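You operate a simulated robot arm through the tools that you are given. There is no shell and no other tool. Be economical: measure what you need, move in short steps, check, and stop when the job is done.

The job below is to be done with a simulated two-armed robot. You get a single attempt, and the scene is never put back.

TASK
Charge the air bottle to about 12 bar with the engine at HALF.
Fine: turn the green tap on first; the black valve ends shut; drop back to SLOW after.

It is judged by the outcome, as a careful person would: the job done as asked, and still so three seconds after it is handed in. It fails if anything else is knocked over, pushed out of place, dropped, spilled or broken.

THE ROBOT
Two 6-joint arms with two-finger parallel grippers on one trunk, on a base that drives. Base frame: it is fixed to the floor where the robot stands at the start and does not move with it; the origin is under the middle of the robot, x ahead of it, y to its left, z up. Readings come in mm, degrees, newtons and seconds.
The left shoulder is at the start at [80, 216, 1566], the right one opposite. With the tool pointing down near the work surface each hand reaches from about 100 to 740 mm from the robot's upright axis, wherever it stands, measured 20 degrees to its own side. Places, roughly: black valve knob [1200, -700, 800]; blue tap [700, 100, 900]; green tap [800, 0, 900]; green valve knob [1300, -800, 800]; long lever [1100, -200, 900]; red speed lever [1400, -700, 1100]; red tap [700, 200, 900]; red valve knob [1200, -500, 800]; short lever [1300, -500, 1100]. Payload 3.43 kg a hand.
The TCP of each hand is the grasp point between the finger pads, 30 mm short of the fingertips. In the tool frame z runs along the fingers and y along their closing line. Largest opening 94 mm; finger width 28, thickness 10; the body of the gripper, 50 by 96 mm, starts 55 mm behind the TCP.
Orientation is that of the tool frame in the base frame, as a unit quaternion [x, y, z, w]. With the fingers straight down and closing along the base's y, the tool's x points along the base's -x, its y along +y and its z along -z.

THE INTERFACE
- The arms move only by the tool arm_command. It takes "left_moves", "right_moves" or both (then of equal length, played together; a hand with none holds still); each is a list that holds one entry, the list of rows, each a list of 7 numbers: the turn, a rotation vector about the tool's x, y, z in units of 90 degrees (1.0 is 90 degrees), then the shift along the tool's x, y, z in units of 400 mm (1.0 is 400 mm), then the opening in per cent of the stroke, from 0 (shut) to 100 (fully open). In form: [[[wx, wy, wz, x, y, z, fingers], ...]]. A call has 1 to 8 rows; each row is the pose to reach, as a shift and turn from the pose commanded when the call began, along the tool's axes at that moment. A call with a number of a shift or a turn outside -1 to 1 is refused whole. Rows are played at 5 a second. More than 50 mm and 8.6 degrees between two rows, or a gripper value outside its range, and nothing of the call is played. A pose out of reach is approached as far as the arm can. The call stops where the force on the tool passes 40 N (or 10 N more than at its start, if that is more) or the arm is blocked; 0.2 s more then pass. The fingers move at their own pace (about 72 mm/s each) and stop on an object; they squeeze with about 37 N. The grip force told is the motor's: it shows also when the fingers shut on nothing. Time passes only in rows, and 0.2 s behind the last, so rows that repeat a pose let the fingers close. The reply holds the time, the measured pose of the TCP, the force on the tool along the base axes, the opening and the grip force, in the units named above and with some noise, with the torque about the TCP (base axes, N m) and any sound that the robot's microphone picked up.
- Cameras (640 x 400 px; columns grow to the right, rows downward): "scene" is now at [105, -5.4, 1718.2]; the picture's right is [-0.10, -0.99, 0.00], its down [-0.79, 0.08, -0.61] and it looks along [0.61, -0.06, -0.79] (base axes); focal length 251 px, centre (320, 200). "left" rides on the left gripper at [76, -14, -102] in its tool frame; the picture's right is [0.18, 0.98, 0.00], its down [-0.75, 0.14, -0.64] and it looks along [-0.63, 0.12, 0.77] (tool axes); focal length 243 px, centre (320, 200). "right" rides on the right gripper at [76, 14, -103] in its tool frame; the picture's right is [-0.18, 0.98, 0.00], its down [-0.75, -0.14, -0.64] and it looks along [-0.63, -0.12, 0.77] (tool axes); focal length 243 px, centre (320, 200). There is no depth. A picture from a camera that has moved, and an enlarged one, comes with that camera's place and axes in the base frame and with its lens.
- capture(camera): a new picture of that camera. No time passes.
- slide_trunk(by): slides the trunk up (or, below 0, down) by that many mm; the arms and the scene camera ride with it, the base frame stays. It gives what a move gives, with no picture.
- roll_base(legs): drives the robot by 1 to 6 legs, each [ahead, left, turn to the left] in mm, mm and degrees, along the robot's own axes; the way and the turn of a leg run together, so that a leg with both is an arc; at most 1500 mm and 180 degrees a leg. The arms and the cameras ride along, it lands a little off, and it stops where it bumps. It gives what a move gives.
- turn_head(pan, tilt): turns the head with the scene camera to pan (to the left, within 86 degrees either way) and tilt (down, from -29 to 69), counted from straight ahead of the robot. It gives what a move gives.
- close_up(camera, box): a new picture of the part [left, top, right, bottom] of that camera's present view, enlarged. No time passes.
- finish_job(): hands the job in; it is judged then, once.

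Work in short steps. Places have to be worked out from the pictures, the camera data and where the tool is seen: move nearer, look again, correct. Check each grasp and each placing, and mend what went wrong. You have 120 turns and 108 pictures in all, those below and enlarged ones among them. Open the grippers and draw the arms clear of the work before you hand the job in, unless the task says otherwise; then end with one line.

The tools are called after "Emit:" as a command line: name --argument value ..., lists and objects as JSON in quotes. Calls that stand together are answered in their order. arm_command: Moves the arms, as the interface text tells. Its arguments: {"type":"object","properties":{"left_moves":{"type":"array","items":{"type":"array","items":{"type":"array","items":{"type":"number"}}}},"right_moves":{"type":"array","items":{"type":"array","items":{"type":"array","items":{"type":"number"}}}}},"required":[]} The other tools are called the same way: slide_trunk (by) slides the trunk up or down; roll_base (legs) drives the base; turn_head (pan, tilt) turns the head that bears the scene camera; capture (camera) takes a picture; close_up (camera, box) takes an enlarged picture of a part of a camera's view; finish_job () hands the job in.

At the start:

```text
t: 0.0
left_position: [448.7, 215.1, 999.8]
left_tool_rot: [0.0, 1.0, 0.0, 0.0]
left_contact_force: [0.2, -0.6, 0.4]
left_ft_torque: [-0.04, 0.05, 0.0]
left_gripper_width: 93.8
left_grip_force: 0.0
right_position: [470.0, -195.8, 999.1]
right_tool_rot: [0.0, 1.0, 0.0, 0.0]
right_contact_force: [-0.3, -0.3, 0.1]
right_ft_torque: [0.01, 0.0, -0.01]
right_gripper_width: 94.1
right_grip_force: 0.1
trunk travel left (down, up): [-796.0, 44.0]
robot x, y, heading: [0.0, -1.2, -0.0]
head pan, tilt: [-5.8, 52.5]
```

scene: 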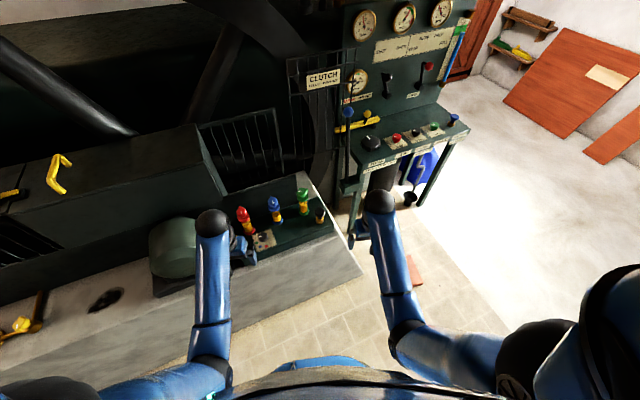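
right: 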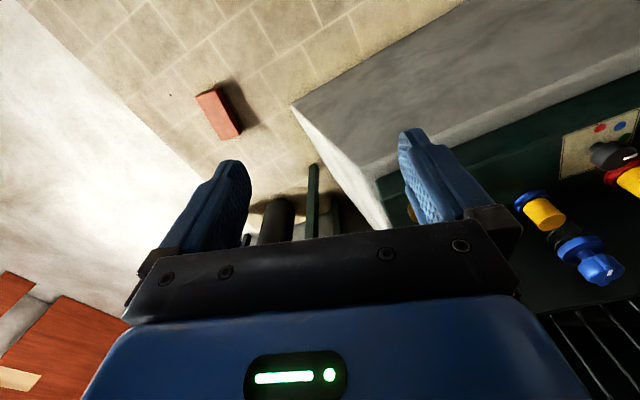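
left: 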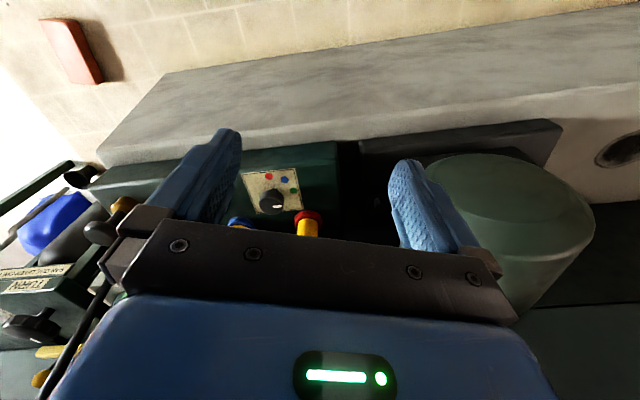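

I'll first read the labels on the panel and taps with enlarged pictures.

Emit:
close_up --camera "scene" --box '[320, 0, 490, 106]'

Emit:
close_up --camera "scene" --box '[320, 90, 480, 190]'

Emit:
close_up --camera "scene" --box '[210, 170, 370, 270]'

```text
3.76 times, centred on (405, 53) of scene
camera zoom: at [105.0, -5.4, 1718.2], right [-0.1, -0.99, 0.0], down [-0.79, 0.08, -0.61], along [0.61, -0.06, -0.79], focal length 945 px, centre (0, 753)
```

zoom: 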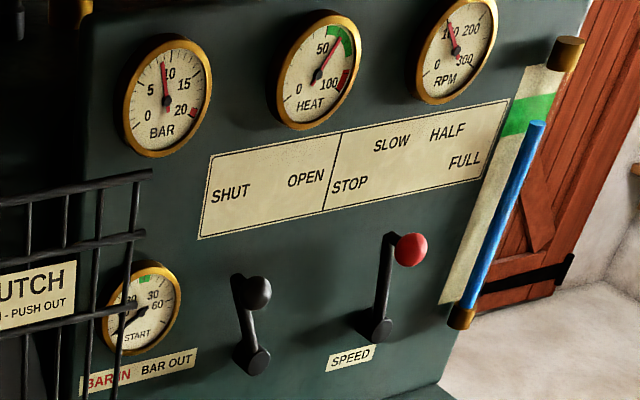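

```text
4.00 times, centred on (400, 140) of scene
camera zoom: at [105.0, -5.4, 1718.2], right [-0.1, -0.99, 0.0], down [-0.79, 0.08, -0.61], along [0.61, -0.06, -0.79], focal length 1004 px, centre (0, 440)
```

zoom: 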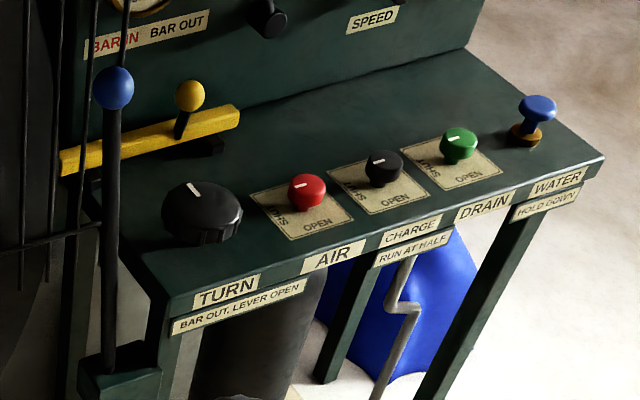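

```text
4.00 times, centred on (290, 220) of scene
camera zoom: at [105.0, -5.4, 1718.2], right [-0.1, -0.99, 0.0], down [-0.79, 0.08, -0.61], along [0.61, -0.06, -0.79], focal length 1004 px, centre (440, 120)
```

zoom: 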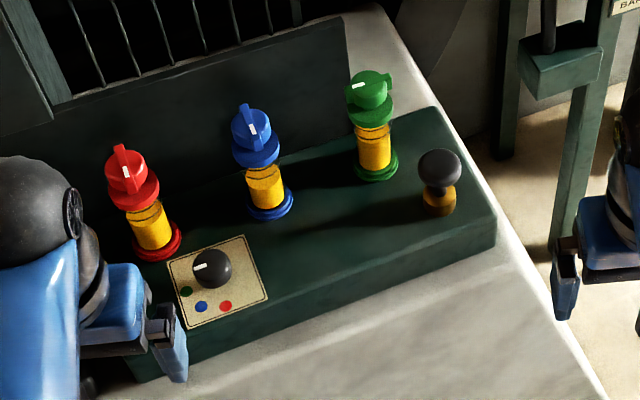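

The panel reads well: BAR gauge near 8, lever likely at SLOW. I need to understand the plinth and selector before driving, so I tilt the head down at the floor in front.

Emit:
turn_head --pan -10 --tilt 69

Emit:
capture --camera "scene"

Emit:
close_up --camera "left" --box '[160, 110, 400, 260]'

```text
t: 0.8
left_position: [448.3, 215.0, 999.9]
left_tool_rot: [0.0, 1.0, -0.001, 0.0]
left_contact_force: [0.8, 0.4, -0.8]
left_ft_torque: [-0.01, -0.02, 0.02]
left_gripper_width: 93.9
left_grip_force: 0.0
right_position: [470.5, -195.5, 999.0]
right_tool_rot: [0.0, 1.0, -0.001, -0.001]
right_contact_force: [0.0, -0.5, 0.7]
right_ft_torque: [-0.02, 0.0, -0.04]
right_gripper_width: 94.0
right_grip_force: 0.0
trunk travel left (down, up): [-796.0, 44.0]
robot x, y, heading: [0.2, 1.5, 0.2]
head pan, tilt: [-10.0, 68.8]
```

```text
101 pictures are left
camera scene: at [86.1, -7.6, 1699.6], right [-0.17, -0.98, 0.0], down [-0.92, 0.16, -0.36], along [0.36, -0.06, -0.93], focal length 251 px, centre (320, 200)
```

scene: 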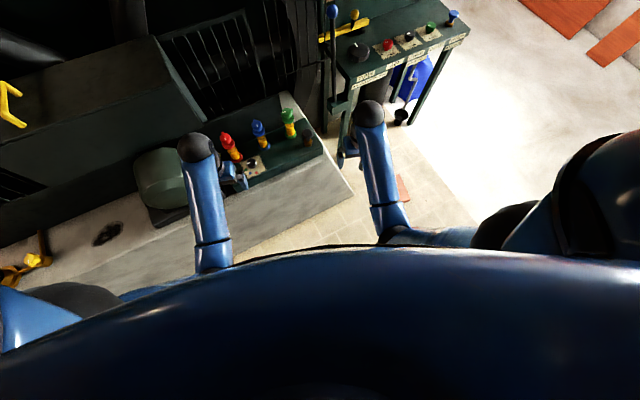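

```text
2.67 times, centred on (280, 185) of left
camera zoom: at [371.3, 201.7, 1101.6], right [-0.18, 0.98, 0.0], down [0.75, 0.14, 0.64], along [0.63, 0.12, -0.77], focal length 647 px, centre (427, 240)
```

zoom: 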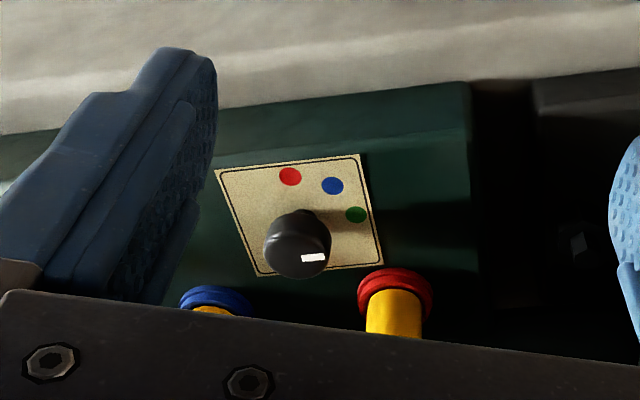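

The plinth and bench are yawed about 20° to my left, with the plinth's face some 570 mm away. I raise both hands by 100 mm, then turn 20° left and approach the green tap.

Emit:
arm_command --left_moves '[[[0, 0, 0, 0, 0, -0.12, 100], [0, 0, 0, 0, 0, -0.24, 100], [0, 0, 0, 0, 0, -0.3, 100]]]' --right_moves '[[[0, 0, 0, 0, 0, -0.12, 100], [0, 0, 0, 0, 0, -0.24, 100], [0, 0, 0, 0, 0, -0.3, 100]]]'

Emit:
roll_base --legs '[[0, 0, 20], [150, -55, 0]]'

Emit:
turn_head --pan -15 --tilt 50

Emit:
capture --camera "scene"

Emit:
capture --camera "right"

```text
t: 1.6
left_position: [462.4, 214.9, 1006.3]
left_tool_rot: [0.0, 1.0, 0.0, 0.001]
left_contact_force: [-0.1, 0.9, -0.3]
left_ft_torque: [-0.01, 0.01, 0.0]
left_gripper_width: 94.1
left_grip_force: 0.0
left hand out of reach, approached as far as the arm can: row 1, 2, 3
right_position: [490.9, -194.9, 1012.5]
right_tool_rot: [0.001, 1.0, -0.001, 0.001]
right_contact_force: [0.1, -0.1, 0.0]
right_ft_torque: [0.01, -0.01, -0.02]
right_gripper_width: 94.1
right_grip_force: 0.2
right hand out of reach, approached as far as the arm can: row 1, 2, 3
trunk travel left (down, up): [-796.0, 44.0]
robot x, y, heading: [0.2, -0.5, -0.3]
head pan, tilt: [-10.0, 68.8]
```

```text
t: 4.1
left_position: [517.4, 359.2, 1007.4]
left_tool_rot: [-0.173, 0.985, -0.001, 0.003]
left_contact_force: [0.1, -0.3, 0.7]
left_ft_torque: [0.02, -0.04, 0.0]
left_gripper_width: 94.2
left_grip_force: 0.1
right_position: [683.3, -15.8, 1014.4]
right_tool_rot: [-0.172, 0.985, -0.001, 0.002]
right_contact_force: [-0.4, 0.1, 0.1]
right_ft_torque: [0.03, -0.04, -0.01]
right_gripper_width: 93.8
right_grip_force: 0.0
trunk travel left (down, up): [-796.0, 44.0]
robot x, y, heading: [160.8, 2.6, 19.7]
head pan, tilt: [-10.0, 68.8]
```

```text
t: 4.9
left_position: [520.4, 359.4, 1005.2]
left_tool_rot: [-0.172, 0.985, 0.0, 0.001]
left_contact_force: [0.3, 0.7, -0.3]
left_ft_torque: [0.02, 0.05, 0.0]
left_gripper_width: 94.0
left_grip_force: 0.1
right_position: [685.0, -16.4, 1013.1]
right_tool_rot: [-0.173, 0.985, 0.0, 0.001]
right_contact_force: [1.0, 0.4, 0.0]
right_ft_torque: [0.0, 0.02, -0.03]
right_gripper_width: 94.0
right_grip_force: 0.0
trunk travel left (down, up): [-796.0, 44.0]
robot x, y, heading: [158.6, -0.5, 19.8]
head pan, tilt: [-15.0, 50.0]
```

```text
99 pictures are left
camera scene: at [265.7, 18.8, 1721.4], right [0.09, -1.0, 0.0], down [-0.76, -0.07, -0.64], along [0.64, 0.06, -0.77], focal length 251 px, centre (320, 200)
```

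scene: 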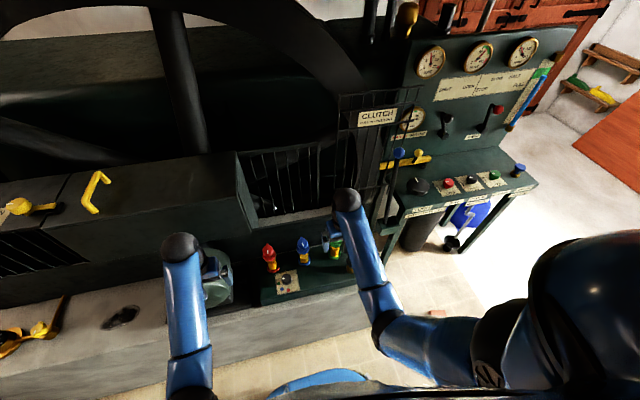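

```text
98 pictures are left
camera right: at [609.0, -29.1, 1114.7], right [-0.16, 0.99, 0.0], down [0.76, 0.12, 0.64], along [0.63, 0.1, -0.77], focal length 243 px, centre (320, 200)
```

right: 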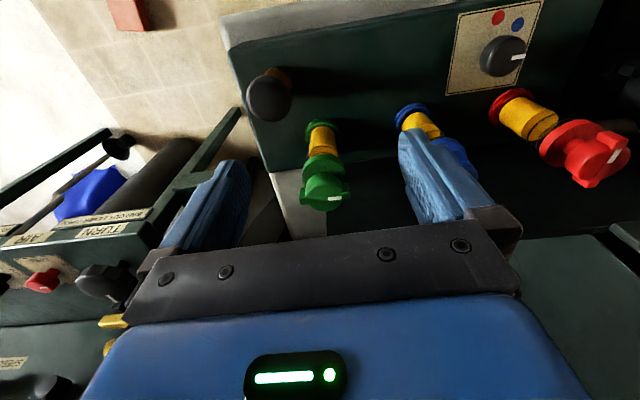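

The green tap now lies just ahead of the right hand; I enlarge it to read its handle and mark.

Emit:
close_up --camera "right" --box '[240, 60, 400, 220]'

Emit:
close_up --camera "right" --box '[400, 0, 640, 200]'

Emit:
close_up --camera "scene" --box '[400, 20, 560, 140]'

```text
2.50 times, centred on (320, 140) of right
camera zoom: at [609.0, -29.1, 1114.7], right [-0.16, 0.99, 0.0], down [0.76, 0.12, 0.64], along [0.63, 0.1, -0.77], focal length 606 px, centre (320, 350)
```

zoom: 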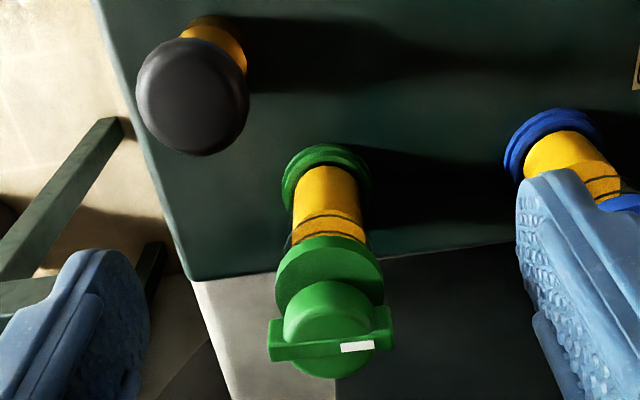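

```text
2.00 times, centred on (520, 100) of right
camera zoom: at [609.0, -29.1, 1114.7], right [-0.16, 0.99, 0.0], down [0.76, 0.12, 0.64], along [0.63, 0.1, -0.77], focal length 485 px, centre (-80, 400)
```

zoom: 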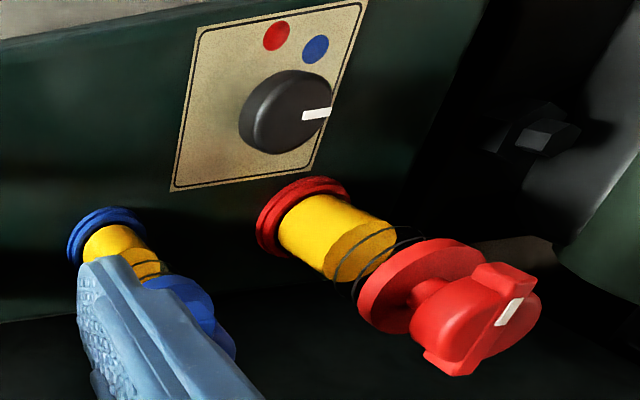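

```text
3.33 times, centred on (480, 80) of scene
camera zoom: at [265.7, 18.8, 1721.4], right [0.09, -1.0, 0.0], down [-0.76, -0.07, -0.64], along [0.64, 0.06, -0.77], focal length 837 px, centre (-213, 600)
```

zoom: 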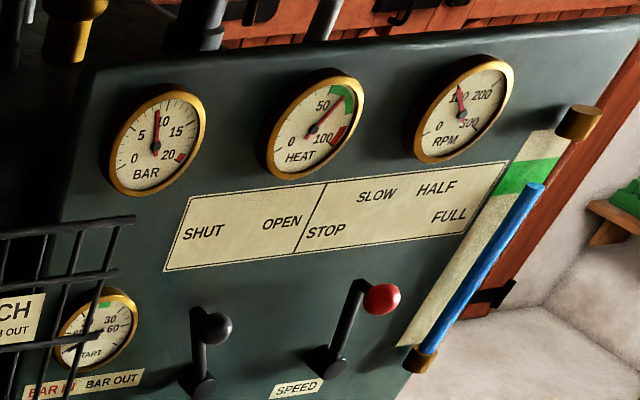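

The selector mark seems to be at the green dot already. I zoom on the taps from the scene camera to compare the handles.

Emit:
close_up --camera "scene" --box '[250, 225, 350, 300]'

Emit:
capture --camera "left"

```text
5.33 times, centred on (300, 262) of scene
camera zoom: at [265.7, 18.8, 1721.4], right [0.09, -1.0, 0.0], down [-0.76, -0.07, -0.64], along [0.64, 0.06, -0.77], focal length 1339 px, centre (427, -133)
```

zoom: 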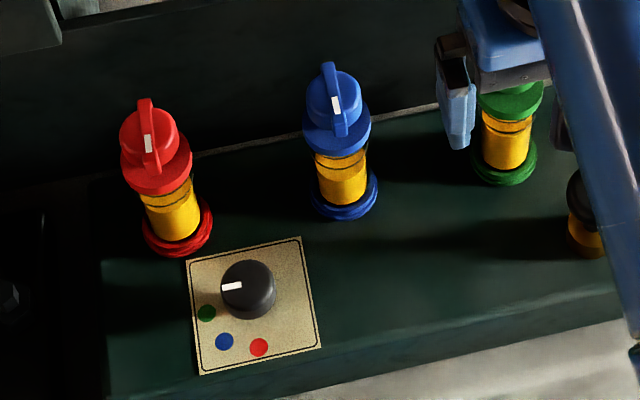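

```text
93 pictures are left
camera left: at [452.7, 320.8, 1107.4], right [-0.51, 0.86, 0.0], down [0.66, 0.39, 0.64], along [0.55, 0.33, -0.77], focal length 243 px, centre (320, 200)
```

left: 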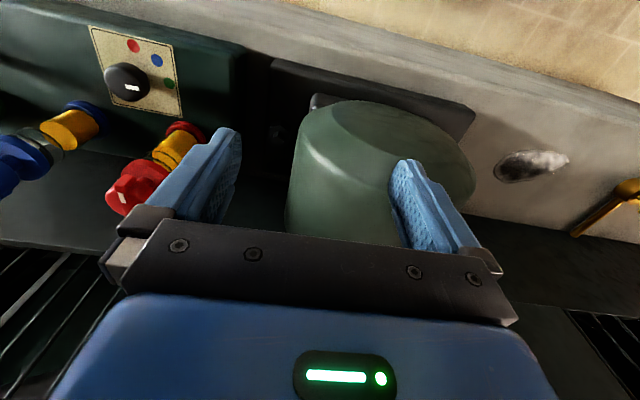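

Red and blue wings point along the machine's depth, green's lies across it. I turn the right tool 90° about its axis so the fingers can straddle the green wing.

Emit:
arm_command --right_moves '[[[0, 0, 0.09, 0, 0, 0, 100], [0, 0, 0.18, 0, 0, 0, 100], [0, 0, 0.27, 0, 0, 0, 100], [0, 0, 0.36, 0, 0, 0, 100], [0, 0, 0.45, 0, 0, 0, 100], [0, 0, 0.54, 0, 0, 0, 100], [0, 0, 0.63, 0, 0, 0, 100], [0, 0, 0.72, 0, 0, 0, 100]]]'

Emit:
arm_command --right_moves '[[[0, 0, 0.09, 0, 0, 0, 100], [0, 0, 0.18, 0, 0, 0, 100], [0, 0, 0.27, 0, 0, 0, 100], [0, 0, 0.28, 0, 0, 0, 100]]]'

Emit:
capture --camera "right"

Emit:
close_up --camera "scene" --box '[270, 190, 400, 290]'

```text
t: 6.7
left_position: [519.5, 359.7, 1006.1]
left_tool_rot: [-0.173, 0.985, 0.0, 0.001]
left_contact_force: [0.1, 0.1, 0.4]
left_ft_torque: [0.02, 0.01, 0.02]
left_gripper_width: 94.2
left_grip_force: 0.0
right_position: [687.2, -17.1, 1013.8]
right_tool_rot: [0.383, 0.924, 0.0, 0.0]
right_contact_force: [0.2, -0.6, 0.3]
right_ft_torque: [0.02, -0.01, 0.0]
right_gripper_width: 93.9
right_grip_force: 0.0
trunk travel left (down, up): [-796.0, 44.0]
robot x, y, heading: [160.6, -0.2, 19.6]
head pan, tilt: [-15.0, 50.0]
```

```text
t: 7.7
left_position: [520.7, 360.3, 1006.1]
left_tool_rot: [-0.173, 0.985, 0.0, 0.001]
left_contact_force: [-1.0, -0.3, 0.5]
left_ft_torque: [-0.01, 0.0, 0.01]
left_gripper_width: 94.2
left_grip_force: 0.1
right_position: [685.7, -16.1, 1013.4]
right_tool_rot: [0.575, 0.818, 0.001, 0.0]
right_contact_force: [-0.2, 0.2, 1.1]
right_ft_torque: [-0.01, -0.04, 0.02]
right_gripper_width: 93.9
right_grip_force: 0.1
trunk travel left (down, up): [-796.0, 44.0]
robot x, y, heading: [159.5, 2.7, 19.9]
head pan, tilt: [-15.0, 50.0]
```

```text
92 pictures are left
camera right: at [672.8, 59.9, 1115.0], right [0.99, 0.16, 0.0], down [0.12, -0.76, 0.64], along [0.1, -0.63, -0.77], focal length 243 px, centre (320, 200)
```

right: 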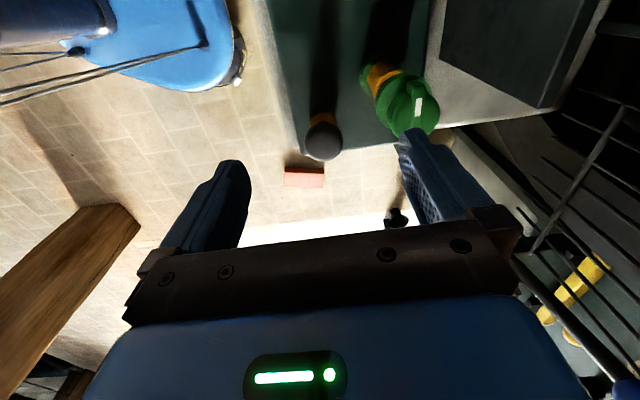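

```text
4.00 times, centred on (335, 240) of scene
camera zoom: at [265.1, 18.8, 1721.5], right [0.09, -1.0, 0.0], down [-0.76, -0.07, -0.64], along [0.64, 0.05, -0.77], focal length 1004 px, centre (260, 40)
```

zoom: 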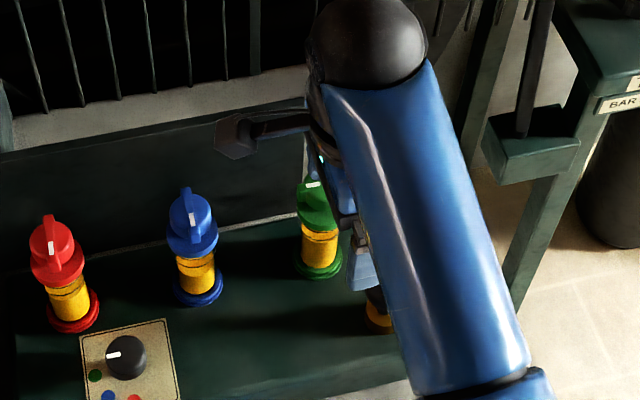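

By triangulation the green cap is near (762, 1, ~915). I move the right hand above it and keep the fingertips at about 950.

Emit:
arm_command --right_moves '[[[0, 0, 0, -0.012, 0.097, 0, 100], [0, 0, 0, -0.024, 0.193, 0, 100], [0, 0, 0, -0.024, 0.193, 0.08, 100]]]'

Emit:
capture --camera "right"

Emit:
close_up --camera "scene" --box '[270, 190, 400, 290]'

```text
t: 8.5
left_position: [520.3, 358.9, 1006.9]
left_tool_rot: [-0.172, 0.985, 0.001, 0.001]
left_contact_force: [-0.2, 0.4, -0.2]
left_ft_torque: [0.01, -0.02, 0.01]
left_gripper_width: 94.3
left_grip_force: 0.0
right_position: [761.7, -0.0, 980.4]
right_tool_rot: [0.574, 0.819, 0.0, 0.001]
right_contact_force: [0.5, 0.1, -0.7]
right_ft_torque: [0.04, -0.04, 0.01]
right_gripper_width: 93.9
right_grip_force: 0.1
trunk travel left (down, up): [-796.0, 44.0]
robot x, y, heading: [159.5, -4.7, 20.0]
head pan, tilt: [-15.0, 50.0]
```

```text
90 pictures are left
camera right: at [748.5, 76.4, 1083.5], right [0.99, 0.16, 0.0], down [0.12, -0.76, 0.64], along [0.11, -0.63, -0.77], focal length 243 px, centre (320, 200)
```

right: 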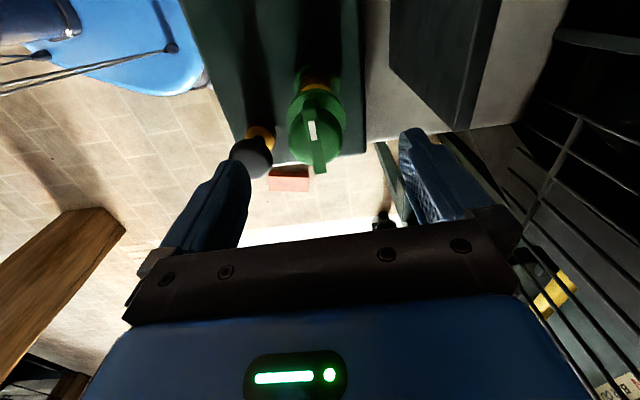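

```text
4.00 times, centred on (335, 240) of scene
camera zoom: at [264.4, 18.3, 1721.6], right [0.09, -1.0, 0.0], down [-0.76, -0.07, -0.64], along [0.64, 0.06, -0.77], focal length 1004 px, centre (260, 40)
```

zoom: 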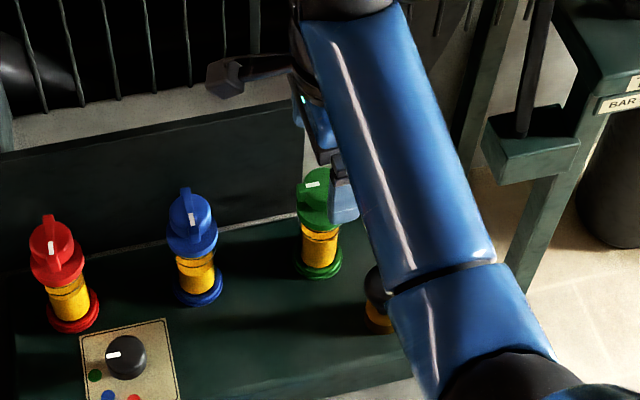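

Two views agree: wing centre near (760, -1, 898), lined up with the tool. I descend so the fingertips reach about 895 and close gently around the wing.

Emit:
arm_command --right_moves '[[[0, 0, 0, 0, 0, 0.07, 100], [0, 0, 0, 0, -0.003, 0.138, 100], [0, 0, 0, 0, -0.003, 0.138, 100]]]'

Emit:
capture --camera "right"

Emit:
close_up --camera "scene" --box '[300, 200, 380, 250]'

```text
t: 9.3
left_position: [519.9, 360.7, 1006.9]
left_tool_rot: [-0.172, 0.985, 0.001, 0.001]
left_contact_force: [0.0, 0.2, -0.1]
left_ft_torque: [-0.02, -0.01, -0.01]
left_gripper_width: 94.1
left_grip_force: 0.1
right_position: [760.4, 0.7, 926.3]
right_tool_rot: [0.575, 0.818, 0.0, 0.001]
right_contact_force: [0.3, 0.0, 0.8]
right_ft_torque: [0.04, 0.0, -0.01]
right_gripper_width: 94.1
right_grip_force: 0.1
trunk travel left (down, up): [-796.0, 44.0]
robot x, y, heading: [157.9, 2.0, 20.0]
head pan, tilt: [-15.0, 50.0]
```

```text
88 pictures are left
camera right: at [747.2, 77.3, 1028.0], right [0.99, 0.16, 0.0], down [0.12, -0.76, 0.64], along [0.11, -0.63, -0.77], focal length 243 px, centre (320, 200)
```

right: 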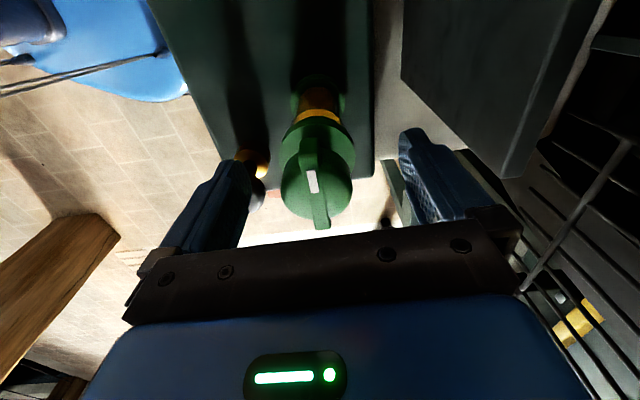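

```text
8.00 times, centred on (340, 225) of scene
camera zoom: at [264.3, 18.6, 1721.6], right [0.09, -1.0, 0.0], down [-0.76, -0.07, -0.64], along [0.64, 0.06, -0.77], focal length 2009 px, centre (160, 0)
```

zoom: 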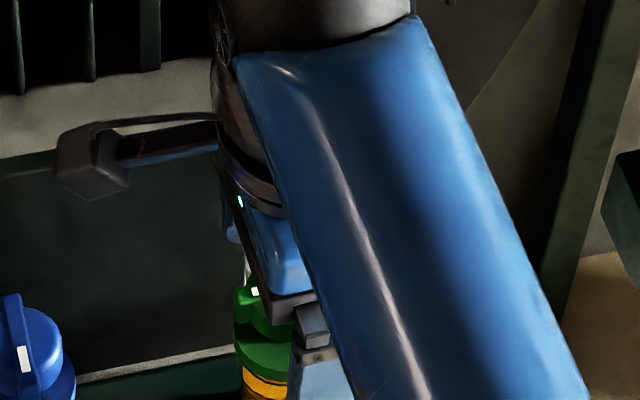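

The wing appears right at the TCP's projected point, so I close the fingers here and read the width.

Emit:
arm_command --right_moves '[[[0, 0, 0, 0, 0, 0, 50], [0, 0, 0, 0, 0, 0, 25], [0, 0, 0, 0, 0, 0, 0], [0, 0, 0, 0, 0, 0, 0], [0, 0, 0, 0, 0, 0, 0]]]'

Emit:
capture --camera "right"

```text
t: 10.5
left_position: [519.0, 360.2, 1006.8]
left_tool_rot: [-0.172, 0.985, 0.0, 0.002]
left_contact_force: [-0.1, -0.2, -0.8]
left_ft_torque: [0.02, 0.02, -0.02]
left_gripper_width: 93.9
left_grip_force: 0.0
right_position: [758.4, -0.0, 926.0]
right_tool_rot: [0.575, 0.818, 0.0, 0.0]
right_contact_force: [-10.7, -2.9, -4.9]
right_ft_torque: [-0.05, 0.19, -0.01]
right_gripper_width: 47.8
right_grip_force: 45.0
trunk travel left (down, up): [-796.0, 44.0]
robot x, y, heading: [157.2, 1.6, 19.7]
head pan, tilt: [-15.0, 50.0]
```

```text
86 pictures are left
camera right: at [745.7, 76.7, 1027.6], right [0.99, 0.16, 0.0], down [0.12, -0.76, 0.64], along [0.1, -0.63, -0.77], focal length 243 px, centre (320, 200)
```

right: 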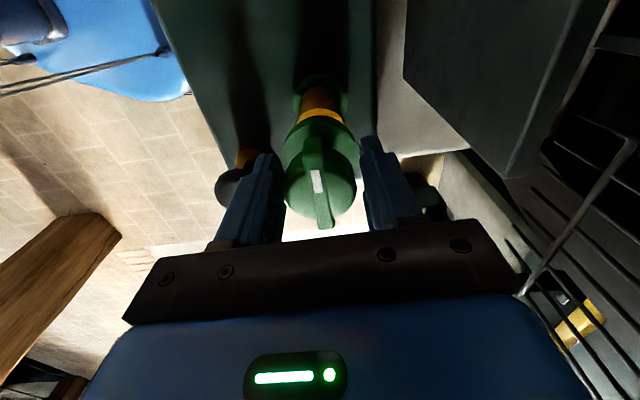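

The fingers stopped at 47.8 mm on the wide skirt, so the wing is higher than I thought. I open, rise 28 mm and close again to catch the wing itself.

Emit:
arm_command --right_moves '[[[0, 0, 0, 0, -0.002, 0, 70], [0, 0, 0, 0, -0.005, 0, 70], [0, 0, 0, 0, -0.005, -0.07, 70], [0, 0, 0, 0, -0.005, -0.07, 40], [0, 0, 0, 0, -0.005, -0.07, 0], [0, 0, 0, 0, -0.005, -0.07, 0], [0, 0, 0, 0, -0.005, -0.07, 0]]]'

Emit:
capture --camera "right"

```text
t: 12.1
left_position: [519.8, 359.7, 1007.1]
left_tool_rot: [-0.173, 0.985, 0.0, 0.001]
left_contact_force: [-1.8, -0.1, 0.7]
left_ft_torque: [0.01, -0.01, -0.04]
left_gripper_width: 93.9
left_grip_force: 0.0
right_position: [758.3, 1.0, 954.0]
right_tool_rot: [0.574, 0.819, 0.001, 0.001]
right_contact_force: [0.5, -0.2, 4.1]
right_ft_torque: [-0.03, 0.07, 0.03]
right_gripper_width: 35.9
right_grip_force: 45.1
trunk travel left (down, up): [-796.0, 44.0]
robot x, y, heading: [157.5, -0.3, 19.7]
head pan, tilt: [-15.0, 50.0]
```

```text
85 pictures are left
camera right: at [745.3, 76.4, 1055.7], right [0.99, 0.16, 0.0], down [0.12, -0.76, 0.64], along [0.11, -0.63, -0.77], focal length 243 px, centre (320, 200)
```

right: 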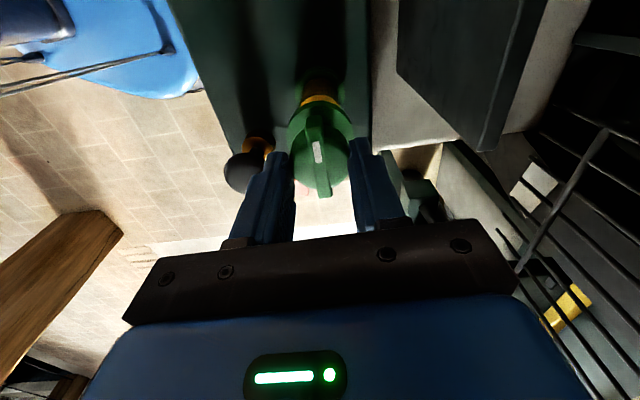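

The grip is now symmetric on the 36 mm hub. I try turning it counter-clockwise by about 23° and watch torque and the mark.

Emit:
arm_command --right_moves '[[[0, 0, -0.06, 0, 0, 0, 0], [0, 0, -0.12, 0, 0, 0, 0], [0, 0, -0.18, 0, 0, 0, 0], [0, 0, -0.25, 0, 0, 0, 0]]]'

Emit:
capture --camera "right"

```text
t: 13.1
left_position: [520.7, 360.4, 1007.0]
left_tool_rot: [-0.173, 0.985, 0.001, 0.001]
left_contact_force: [0.3, 0.4, 0.0]
left_ft_torque: [-0.02, -0.03, -0.01]
left_gripper_width: 93.9
left_grip_force: 0.2
right_position: [758.5, 0.5, 953.9]
right_tool_rot: [0.403, 0.915, 0.001, -0.001]
right_contact_force: [0.8, 1.2, 0.1]
right_ft_torque: [0.34, 0.0, -0.03]
right_gripper_width: 35.9
right_grip_force: 45.0
trunk travel left (down, up): [-796.0, 44.0]
robot x, y, heading: [160.6, -4.9, 20.1]
head pan, tilt: [-15.0, 50.0]
```

```text
84 pictures are left
camera right: at [717.0, 65.7, 1055.6], right [0.85, 0.53, 0.0], down [0.4, -0.65, 0.64], along [0.34, -0.54, -0.77], focal length 243 px, centre (320, 200)
```

right: 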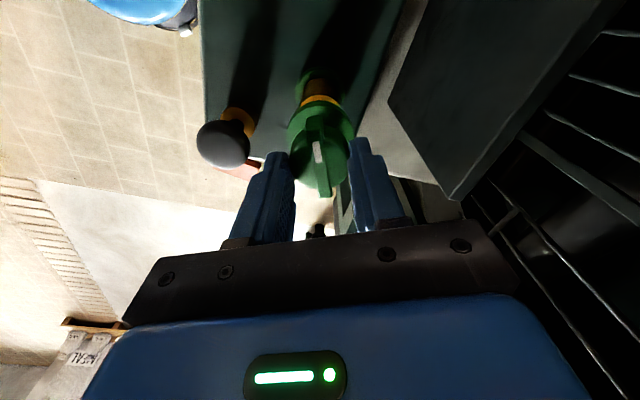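

The wing followed the gripper with almost no torque, so it opens counter-clockwise. I carry on towards 90°.

Emit:
arm_command --right_moves '[[[0, 0, -0.09, 0, 0, 0, 0], [0, 0, -0.18, 0, 0, 0, 0], [0, 0, -0.27, 0, 0, 0, 0], [0, 0, -0.36, 0, 0, 0, 0], [0, 0, -0.45, 0, 0, 0, 0], [0, 0, -0.54, 0, 0, 0, 0], [0, 0, -0.63, 0, 0, 0, 0], [0, 0, -0.7, 0, 0, 0, 0]]]'

Emit:
capture --camera "right"

Emit:
close_up --camera "scene" --box '[270, 190, 400, 290]'

```text
t: 14.9
left_position: [521.4, 360.4, 1006.7]
left_tool_rot: [-0.172, 0.985, 0.0, 0.001]
left_contact_force: [0.8, -0.1, -0.2]
left_ft_torque: [0.0, 0.0, 0.0]
left_gripper_width: 93.8
left_grip_force: 0.0
right_position: [759.2, 0.1, 953.4]
right_tool_rot: [-0.135, 0.991, 0.0, 0.0]
right_contact_force: [-3.9, 1.9, -5.9]
right_ft_torque: [0.05, -0.04, 0.02]
right_gripper_width: 36.0
right_grip_force: 45.0
trunk travel left (down, up): [-796.0, 44.0]
robot x, y, heading: [160.5, 1.7, 20.1]
head pan, tilt: [-15.0, 50.0]
```

```text
83 pictures are left
camera right: at [680.7, -7.1, 1055.6], right [-0.09, 1.0, 0.0], down [0.76, 0.07, 0.64], along [0.64, 0.06, -0.77], focal length 243 px, centre (320, 200)
```

right: 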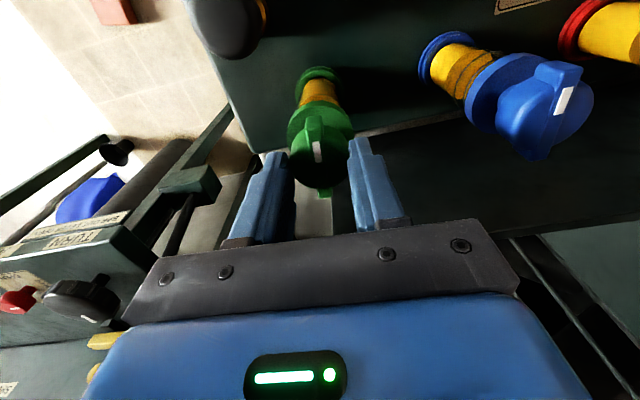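

```text
4.00 times, centred on (335, 240) of scene
camera zoom: at [265.2, 19.1, 1721.5], right [0.09, -1.0, 0.0], down [-0.76, -0.07, -0.64], along [0.64, 0.05, -0.77], focal length 1004 px, centre (260, 40)
```

zoom: 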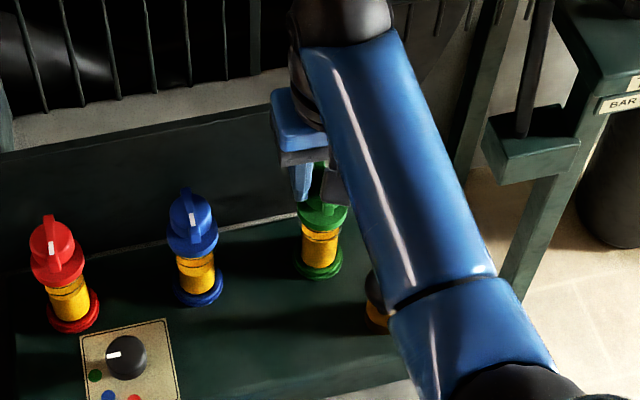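

The green wing has turned ~86° and now matches red and blue. I turn on a little further to find whether there is an end stop.

Emit:
arm_command --right_moves '[[[0, 0, -0.05, 0, 0, 0, 0], [0, 0, -0.1, 0, 0, 0, 0], [0, 0, -0.15, 0, 0, 0, 0], [0, 0, -0.2, 0, 0, 0, 0]]]'

Emit:
close_up --camera "right" --box '[260, 60, 380, 220]'

```text
t: 15.9
left_position: [521.1, 361.8, 1006.4]
left_tool_rot: [-0.173, 0.985, 0.0, 0.0]
left_contact_force: [0.5, 0.2, -0.5]
left_ft_torque: [0.01, 0.0, 0.01]
left_gripper_width: 94.1
left_grip_force: 0.0
right_position: [758.1, 1.1, 955.2]
right_tool_rot: [-0.288, 0.957, 0.0, 0.002]
right_contact_force: [-1.3, 2.7, 1.1]
right_ft_torque: [0.09, 0.06, -0.68]
right_gripper_width: 35.5
right_grip_force: 44.8
trunk travel left (down, up): [-796.0, 44.0]
robot x, y, heading: [159.8, 1.1, 19.9]
head pan, tilt: [-15.0, 50.0]
```

```text
2.50 times, centred on (320, 140) of right
camera zoom: at [687.3, -29.9, 1056.9], right [-0.39, 0.92, 0.0], down [0.7, 0.3, 0.65], along [0.59, 0.25, -0.76], focal length 606 px, centre (320, 350)
```

zoom: 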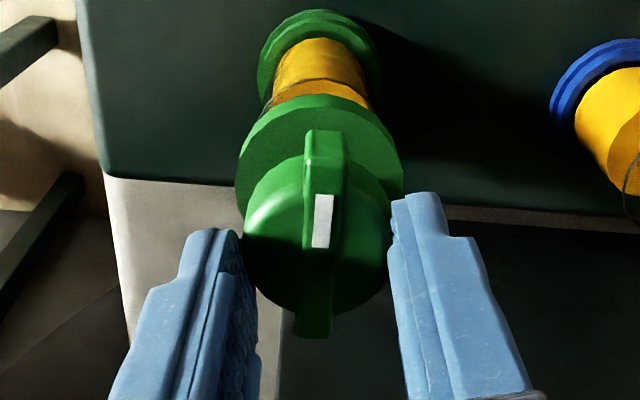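

A stop resists (0.68 N m), so the tap's quarter-turn is complete. I release, rise and inspect.

Emit:
arm_command --right_moves '[[[0, 0, 0.08, 0, 0, 0, 0], [0, 0, 0.08, 0, 0, 0, 60], [0, 0, 0.08, 0, 0, 0, 100], [0, 0, 0.08, 0, 0, -0.1, 100], [0, 0, 0.08, 0, 0, -0.14, 100], [0, 0, 0.08, 0.12, 0, -0.14, 100], [0, 0, 0.08, 0.24, 0, -0.14, 100]]]'

Emit:
capture --camera "right"

Emit:
close_up --camera "scene" --box '[400, 20, 560, 140]'

```text
t: 17.5
left_position: [518.9, 357.8, 1007.1]
left_tool_rot: [-0.173, 0.985, 0.001, 0.002]
left_contact_force: [0.3, -0.2, 0.4]
left_ft_torque: [0.02, -0.04, 0.01]
left_gripper_width: 94.3
left_grip_force: 0.0
right_position: [676.9, -54.3, 1009.8]
right_tool_rot: [-0.227, 0.974, 0.0, 0.005]
right_contact_force: [0.0, -0.1, 0.0]
right_ft_torque: [0.03, 0.01, -0.02]
right_gripper_width: 94.1
right_grip_force: 0.1
trunk travel left (down, up): [-796.0, 44.0]
robot x, y, heading: [161.6, 0.2, 20.1]
head pan, tilt: [-15.0, 50.0]
```

```text
80 pictures are left
camera right: at [600.9, -75.3, 1111.6], right [-0.27, 0.96, 0.0], down [0.73, 0.2, 0.65], along [0.62, 0.18, -0.76], focal length 243 px, centre (320, 200)
```

right: 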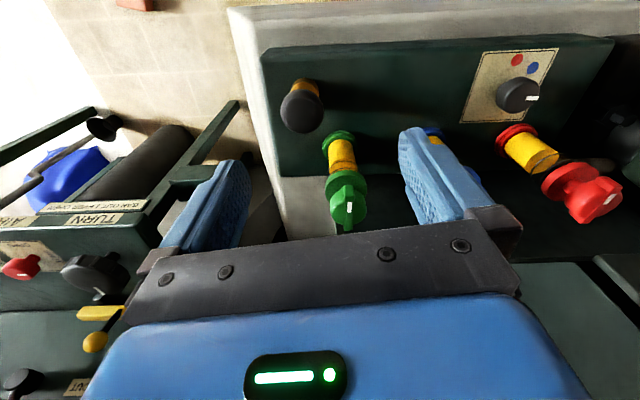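

```text
3.33 times, centred on (480, 80) of scene
camera zoom: at [261.5, 16.7, 1721.9], right [0.09, -1.0, 0.0], down [-0.76, -0.06, -0.64], along [0.64, 0.06, -0.76], focal length 837 px, centre (-213, 600)
```

zoom: 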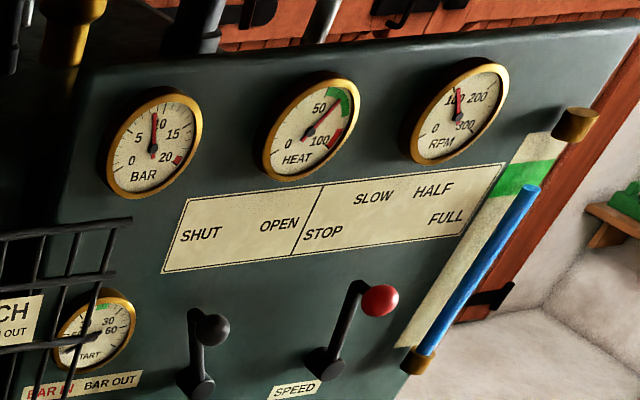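

I zoom on all three taps to compare mark directions after the turn.

Emit:
close_up --camera "right" --box '[300, 30, 640, 240]'

Emit:
close_up --camera "scene" --box '[250, 225, 350, 300]'

```text
1.88 times, centred on (470, 135) of right
camera zoom: at [600.9, -75.3, 1111.6], right [-0.27, 0.96, 0.0], down [0.73, 0.2, 0.65], along [0.62, 0.18, -0.76], focal length 457 px, centre (38, 322)
```

zoom: 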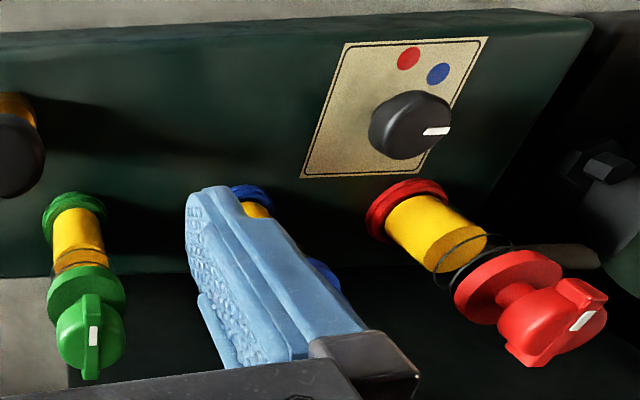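

```text
5.33 times, centred on (300, 262) of scene
camera zoom: at [261.5, 16.7, 1721.9], right [0.09, -1.0, 0.0], down [-0.76, -0.06, -0.64], along [0.64, 0.06, -0.76], focal length 1339 px, centre (427, -133)
```

zoom: 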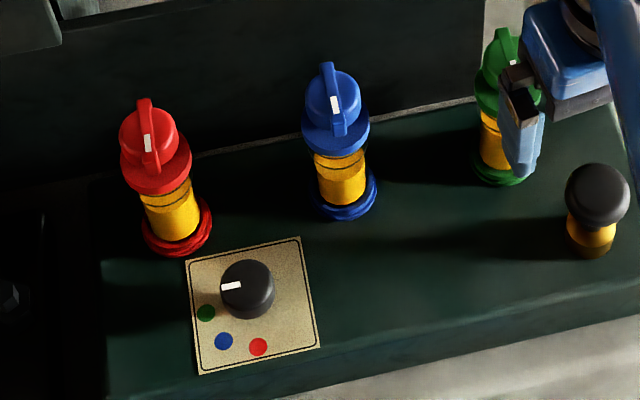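

Green now sits at its stop, like red and blue. Before driving to the bench I pull the left hand back towards the body, so it clears the long lever.

Emit:
arm_command --left_moves '[[[0, 0, 0, 0.1, 0, 0, 100], [0, 0, 0, 0.2, 0, 0, 100], [0, 0, 0, 0.3, 0, 0, 100], [0, 0, 0, 0.4, 0, 0, 100], [0, 0, 0, 0.5, 0, 0, 100]]]' --right_moves '[[[0, 0, 0, 0.1, 0, 0, 100], [0, 0, 0, 0.2, 0, 0, 100], [0, 0, 0, 0.3, 0, 0, 100], [0, 0, 0, 0.4, 0, 0, 100], [0, 0, 0, 0.5, 0, 0, 100]]]'

```text
t: 18.7
left_position: [328.4, 291.1, 1007.7]
left_tool_rot: [-0.173, 0.985, 0.001, 0.003]
left_contact_force: [-0.1, 0.1, 0.5]
left_ft_torque: [0.0, -0.03, 0.05]
left_gripper_width: 94.1
left_grip_force: 0.0
left hand out of reach, approached as far as the arm can: row 1, 2, 3
right_position: [495.9, -141.8, 1011.3]
right_tool_rot: [-0.226, 0.974, 0.001, 0.003]
right_contact_force: [-1.4, 0.0, 0.9]
right_ft_torque: [0.01, -0.03, -0.02]
right_gripper_width: 94.0
right_grip_force: 0.1
right hand out of reach, approached as far as the arm can: row 1, 2, 3, 4
trunk travel left (down, up): [-796.0, 44.0]
robot x, y, heading: [165.1, 0.4, 19.9]
head pan, tilt: [-15.0, 50.0]
```

Both hands are retracted. I drive right and a little ahead, to about (600, -720), keeping clear of the plinth corner.

Emit:
roll_base --legs '[[0, -826, 0], [160, 0, 0]]'

Emit:
turn_head --pan 0 --tilt 40

Emit:
capture --camera "scene"

```text
t: 21.7
left_position: [508.5, -189.5, 1003.5]
left_tool_rot: [-0.175, 0.985, -0.004, 0.001]
left_contact_force: [0.2, 0.7, -0.6]
left_ft_torque: [-0.09, -0.02, 0.02]
left_gripper_width: 93.9
left_grip_force: 0.0
right_position: [677.1, -621.7, 1010.9]
right_tool_rot: [-0.228, 0.974, -0.005, 0.001]
right_contact_force: [-0.1, 0.5, 0.1]
right_ft_torque: [-0.05, -0.03, -0.03]
right_gripper_width: 94.3
right_grip_force: 0.0
trunk travel left (down, up): [-796.0, 44.0]
robot x, y, heading: [338.0, -491.3, 20.0]
head pan, tilt: [-15.0, 50.0]
stopped in leg 1: the robot was blocked; the commanded pose is now the measured one
```

```text
t: 22.4
left_position: [510.0, -199.5, 1007.1]
left_tool_rot: [-0.174, 0.985, 0.0, 0.0]
left_contact_force: [0.4, -0.4, 0.4]
left_ft_torque: [0.01, 0.01, 0.0]
left_gripper_width: 94.2
left_grip_force: 0.1
right_position: [679.4, -632.0, 1009.4]
right_tool_rot: [-0.228, 0.974, 0.0, 0.001]
right_contact_force: [0.1, -0.1, 0.0]
right_ft_torque: [-0.01, -0.02, -0.01]
right_gripper_width: 93.9
right_grip_force: 0.0
trunk travel left (down, up): [-796.0, 44.0]
robot x, y, heading: [337.9, -496.4, 19.6]
head pan, tilt: [0.0, 40.0]
```

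```text
76 pictures are left
camera scene: at [447.6, -451.2, 1735.6], right [0.34, -0.94, 0.0], down [-0.6, -0.22, -0.77], along [0.72, 0.26, -0.64], focal length 251 px, centre (320, 200)
```

scene: 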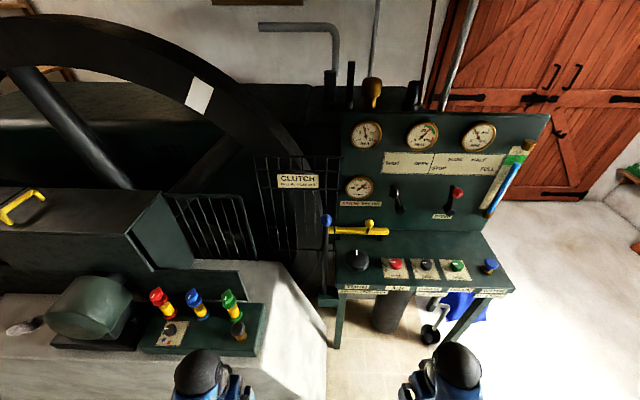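

The drive was blocked after about 530 mm. I look to the right and down to see what is there.

Emit:
turn_head --pan -80 --tilt 55

Emit:
capture --camera "scene"

Emit:
turn_head --pan -45 --tilt 50

Emit:
capture --camera "scene"

```text
t: 24.0
left_position: [510.8, -201.5, 1005.8]
left_tool_rot: [-0.173, 0.985, 0.001, 0.001]
left_contact_force: [0.7, 0.2, 0.0]
left_ft_torque: [-0.01, 0.03, -0.02]
left_gripper_width: 94.1
left_grip_force: 0.2
right_position: [679.3, -634.0, 1010.1]
right_tool_rot: [-0.227, 0.974, 0.0, 0.001]
right_contact_force: [-0.3, 0.0, 0.7]
right_ft_torque: [-0.02, -0.03, 0.01]
right_gripper_width: 93.9
right_grip_force: 0.0
trunk travel left (down, up): [-796.0, 44.0]
robot x, y, heading: [337.2, -492.5, 19.9]
head pan, tilt: [-80.0, 55.0]
```

```text
75 pictures are left
camera scene: at [403.7, -544.6, 1715.0], right [-0.87, -0.5, 0.0], down [-0.41, 0.71, -0.57], along [0.29, -0.5, -0.82], focal length 251 px, centre (320, 200)
```

scene: 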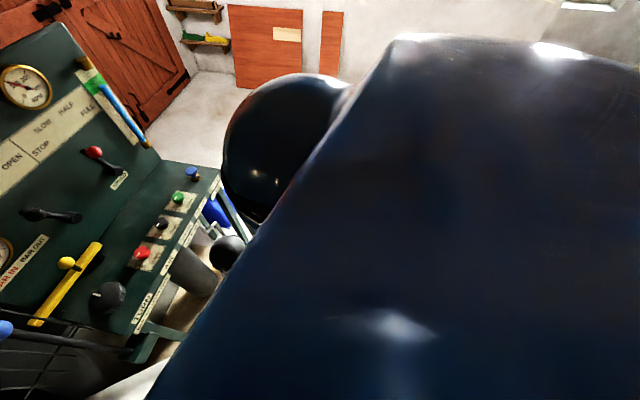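

```text
t: 25.0
left_position: [510.5, -200.9, 1005.5]
left_tool_rot: [-0.173, 0.985, 0.0, 0.001]
left_contact_force: [-0.4, 0.3, 0.3]
left_ft_torque: [-0.02, 0.0, -0.04]
left_gripper_width: 94.3
left_grip_force: 0.0
right_position: [678.8, -633.5, 1010.2]
right_tool_rot: [-0.228, 0.974, 0.0, 0.001]
right_contact_force: [-0.6, 0.6, 0.3]
right_ft_torque: [-0.01, 0.02, -0.01]
right_gripper_width: 94.0
right_grip_force: 0.0
trunk travel left (down, up): [-796.0, 44.0]
robot x, y, heading: [336.9, -493.1, 20.2]
head pan, tilt: [-45.0, 50.0]
```

```text
74 pictures are left
camera scene: at [437.2, -513.8, 1721.6], right [-0.42, -0.91, 0.0], down [-0.69, 0.32, -0.64], along [0.58, -0.27, -0.77], focal length 251 px, centre (320, 200)
```

scene: 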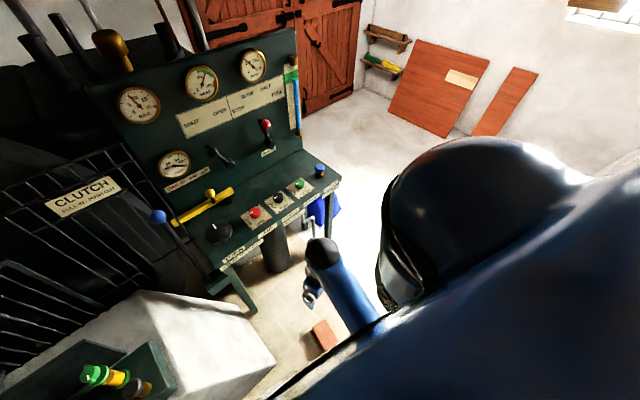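

The brown brick sits on the floor at about (730, -710), so I must drive around it. I turn the right wrist so its camera looks right and backwards, to find what blocked me.

Emit:
arm_command --right_moves '[[[0, 0, 0.09, 0, 0, 0, 100], [0, 0, 0.18, 0, 0, 0, 100], [0, 0, 0.27, 0, 0, 0, 100], [0, 0, 0.36, 0, 0, 0, 100], [0, 0, 0.45, 0, 0, 0, 100], [0, 0, 0.54, 0, 0, 0, 100], [0, 0, 0.63, 0, 0, 0, 100], [0, 0, 0.72, 0, 0, 0, 100]]]'

Emit:
capture --camera "right"

Emit:
arm_command --right_moves '[[[0, 0, 0.09, 0, 0, 0, 100], [0, 0, 0.18, 0, 0, 0, 100], [0, 0, 0.27, 0, 0, 0, 100], [0, 0, 0.36, 0, 0, 0, 100], [0, 0, 0.45, 0, 0, 0, 100], [0, 0, 0.54, 0, 0, 0, 100], [0, 0, 0.63, 0, 0, 0, 100], [0, 0, 0.72, 0, 0, 0, 100]]]'

Emit:
capture --camera "right"

```text
t: 26.8
left_position: [510.6, -201.8, 1006.3]
left_tool_rot: [-0.174, 0.985, 0.0, 0.001]
left_contact_force: [0.7, -0.1, 0.6]
left_ft_torque: [-0.03, 0.0, 0.03]
left_gripper_width: 93.9
left_grip_force: 0.1
right_position: [679.2, -634.4, 1009.5]
right_tool_rot: [0.331, 0.943, 0.001, 0.001]
right_contact_force: [0.4, 0.1, 0.9]
right_ft_torque: [0.02, 0.03, 0.04]
right_gripper_width: 93.7
right_grip_force: 0.0
trunk travel left (down, up): [-796.0, 44.0]
robot x, y, heading: [340.2, -497.0, 19.9]
head pan, tilt: [-45.0, 50.0]
```

```text
73 pictures are left
camera right: at [627.4, -574.6, 1111.1], right [0.76, 0.65, 0.0], down [0.5, -0.58, 0.64], along [0.42, -0.49, -0.77], focal length 243 px, centre (320, 200)
```

right: 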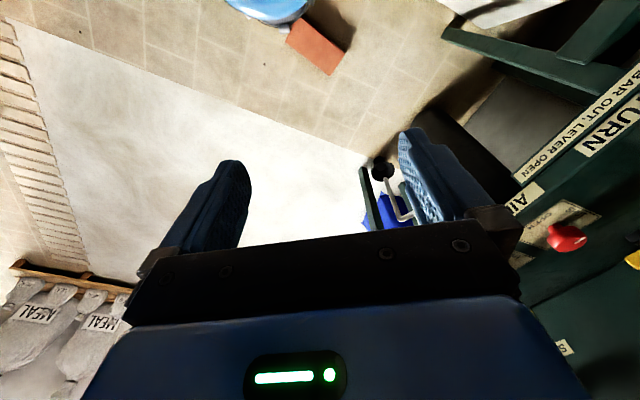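

```text
t: 28.6
left_position: [510.5, -201.9, 1006.4]
left_tool_rot: [-0.174, 0.985, 0.001, 0.002]
left_contact_force: [0.2, -0.3, 0.4]
left_ft_torque: [0.02, 0.01, 0.01]
left_gripper_width: 94.0
left_grip_force: 0.0
right_position: [679.1, -633.0, 1008.9]
right_tool_rot: [0.785, 0.619, 0.001, 0.001]
right_contact_force: [0.1, 0.1, -0.2]
right_ft_torque: [0.01, 0.0, 0.02]
right_gripper_width: 94.2
right_grip_force: 0.1
trunk travel left (down, up): [-796.0, 44.0]
robot x, y, heading: [338.7, -493.1, 20.1]
head pan, tilt: [-45.0, 50.0]
```

```text
72 pictures are left
camera right: at [709.6, -563.1, 1111.6], right [0.91, -0.41, 0.0], down [-0.31, -0.7, 0.64], along [-0.26, -0.59, -0.77], focal length 243 px, centre (320, 200)
```

right: 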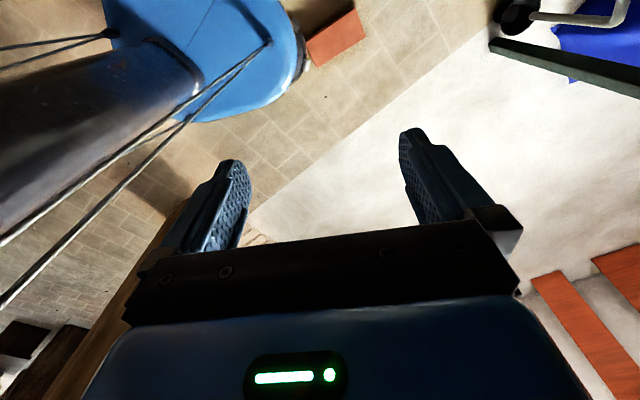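

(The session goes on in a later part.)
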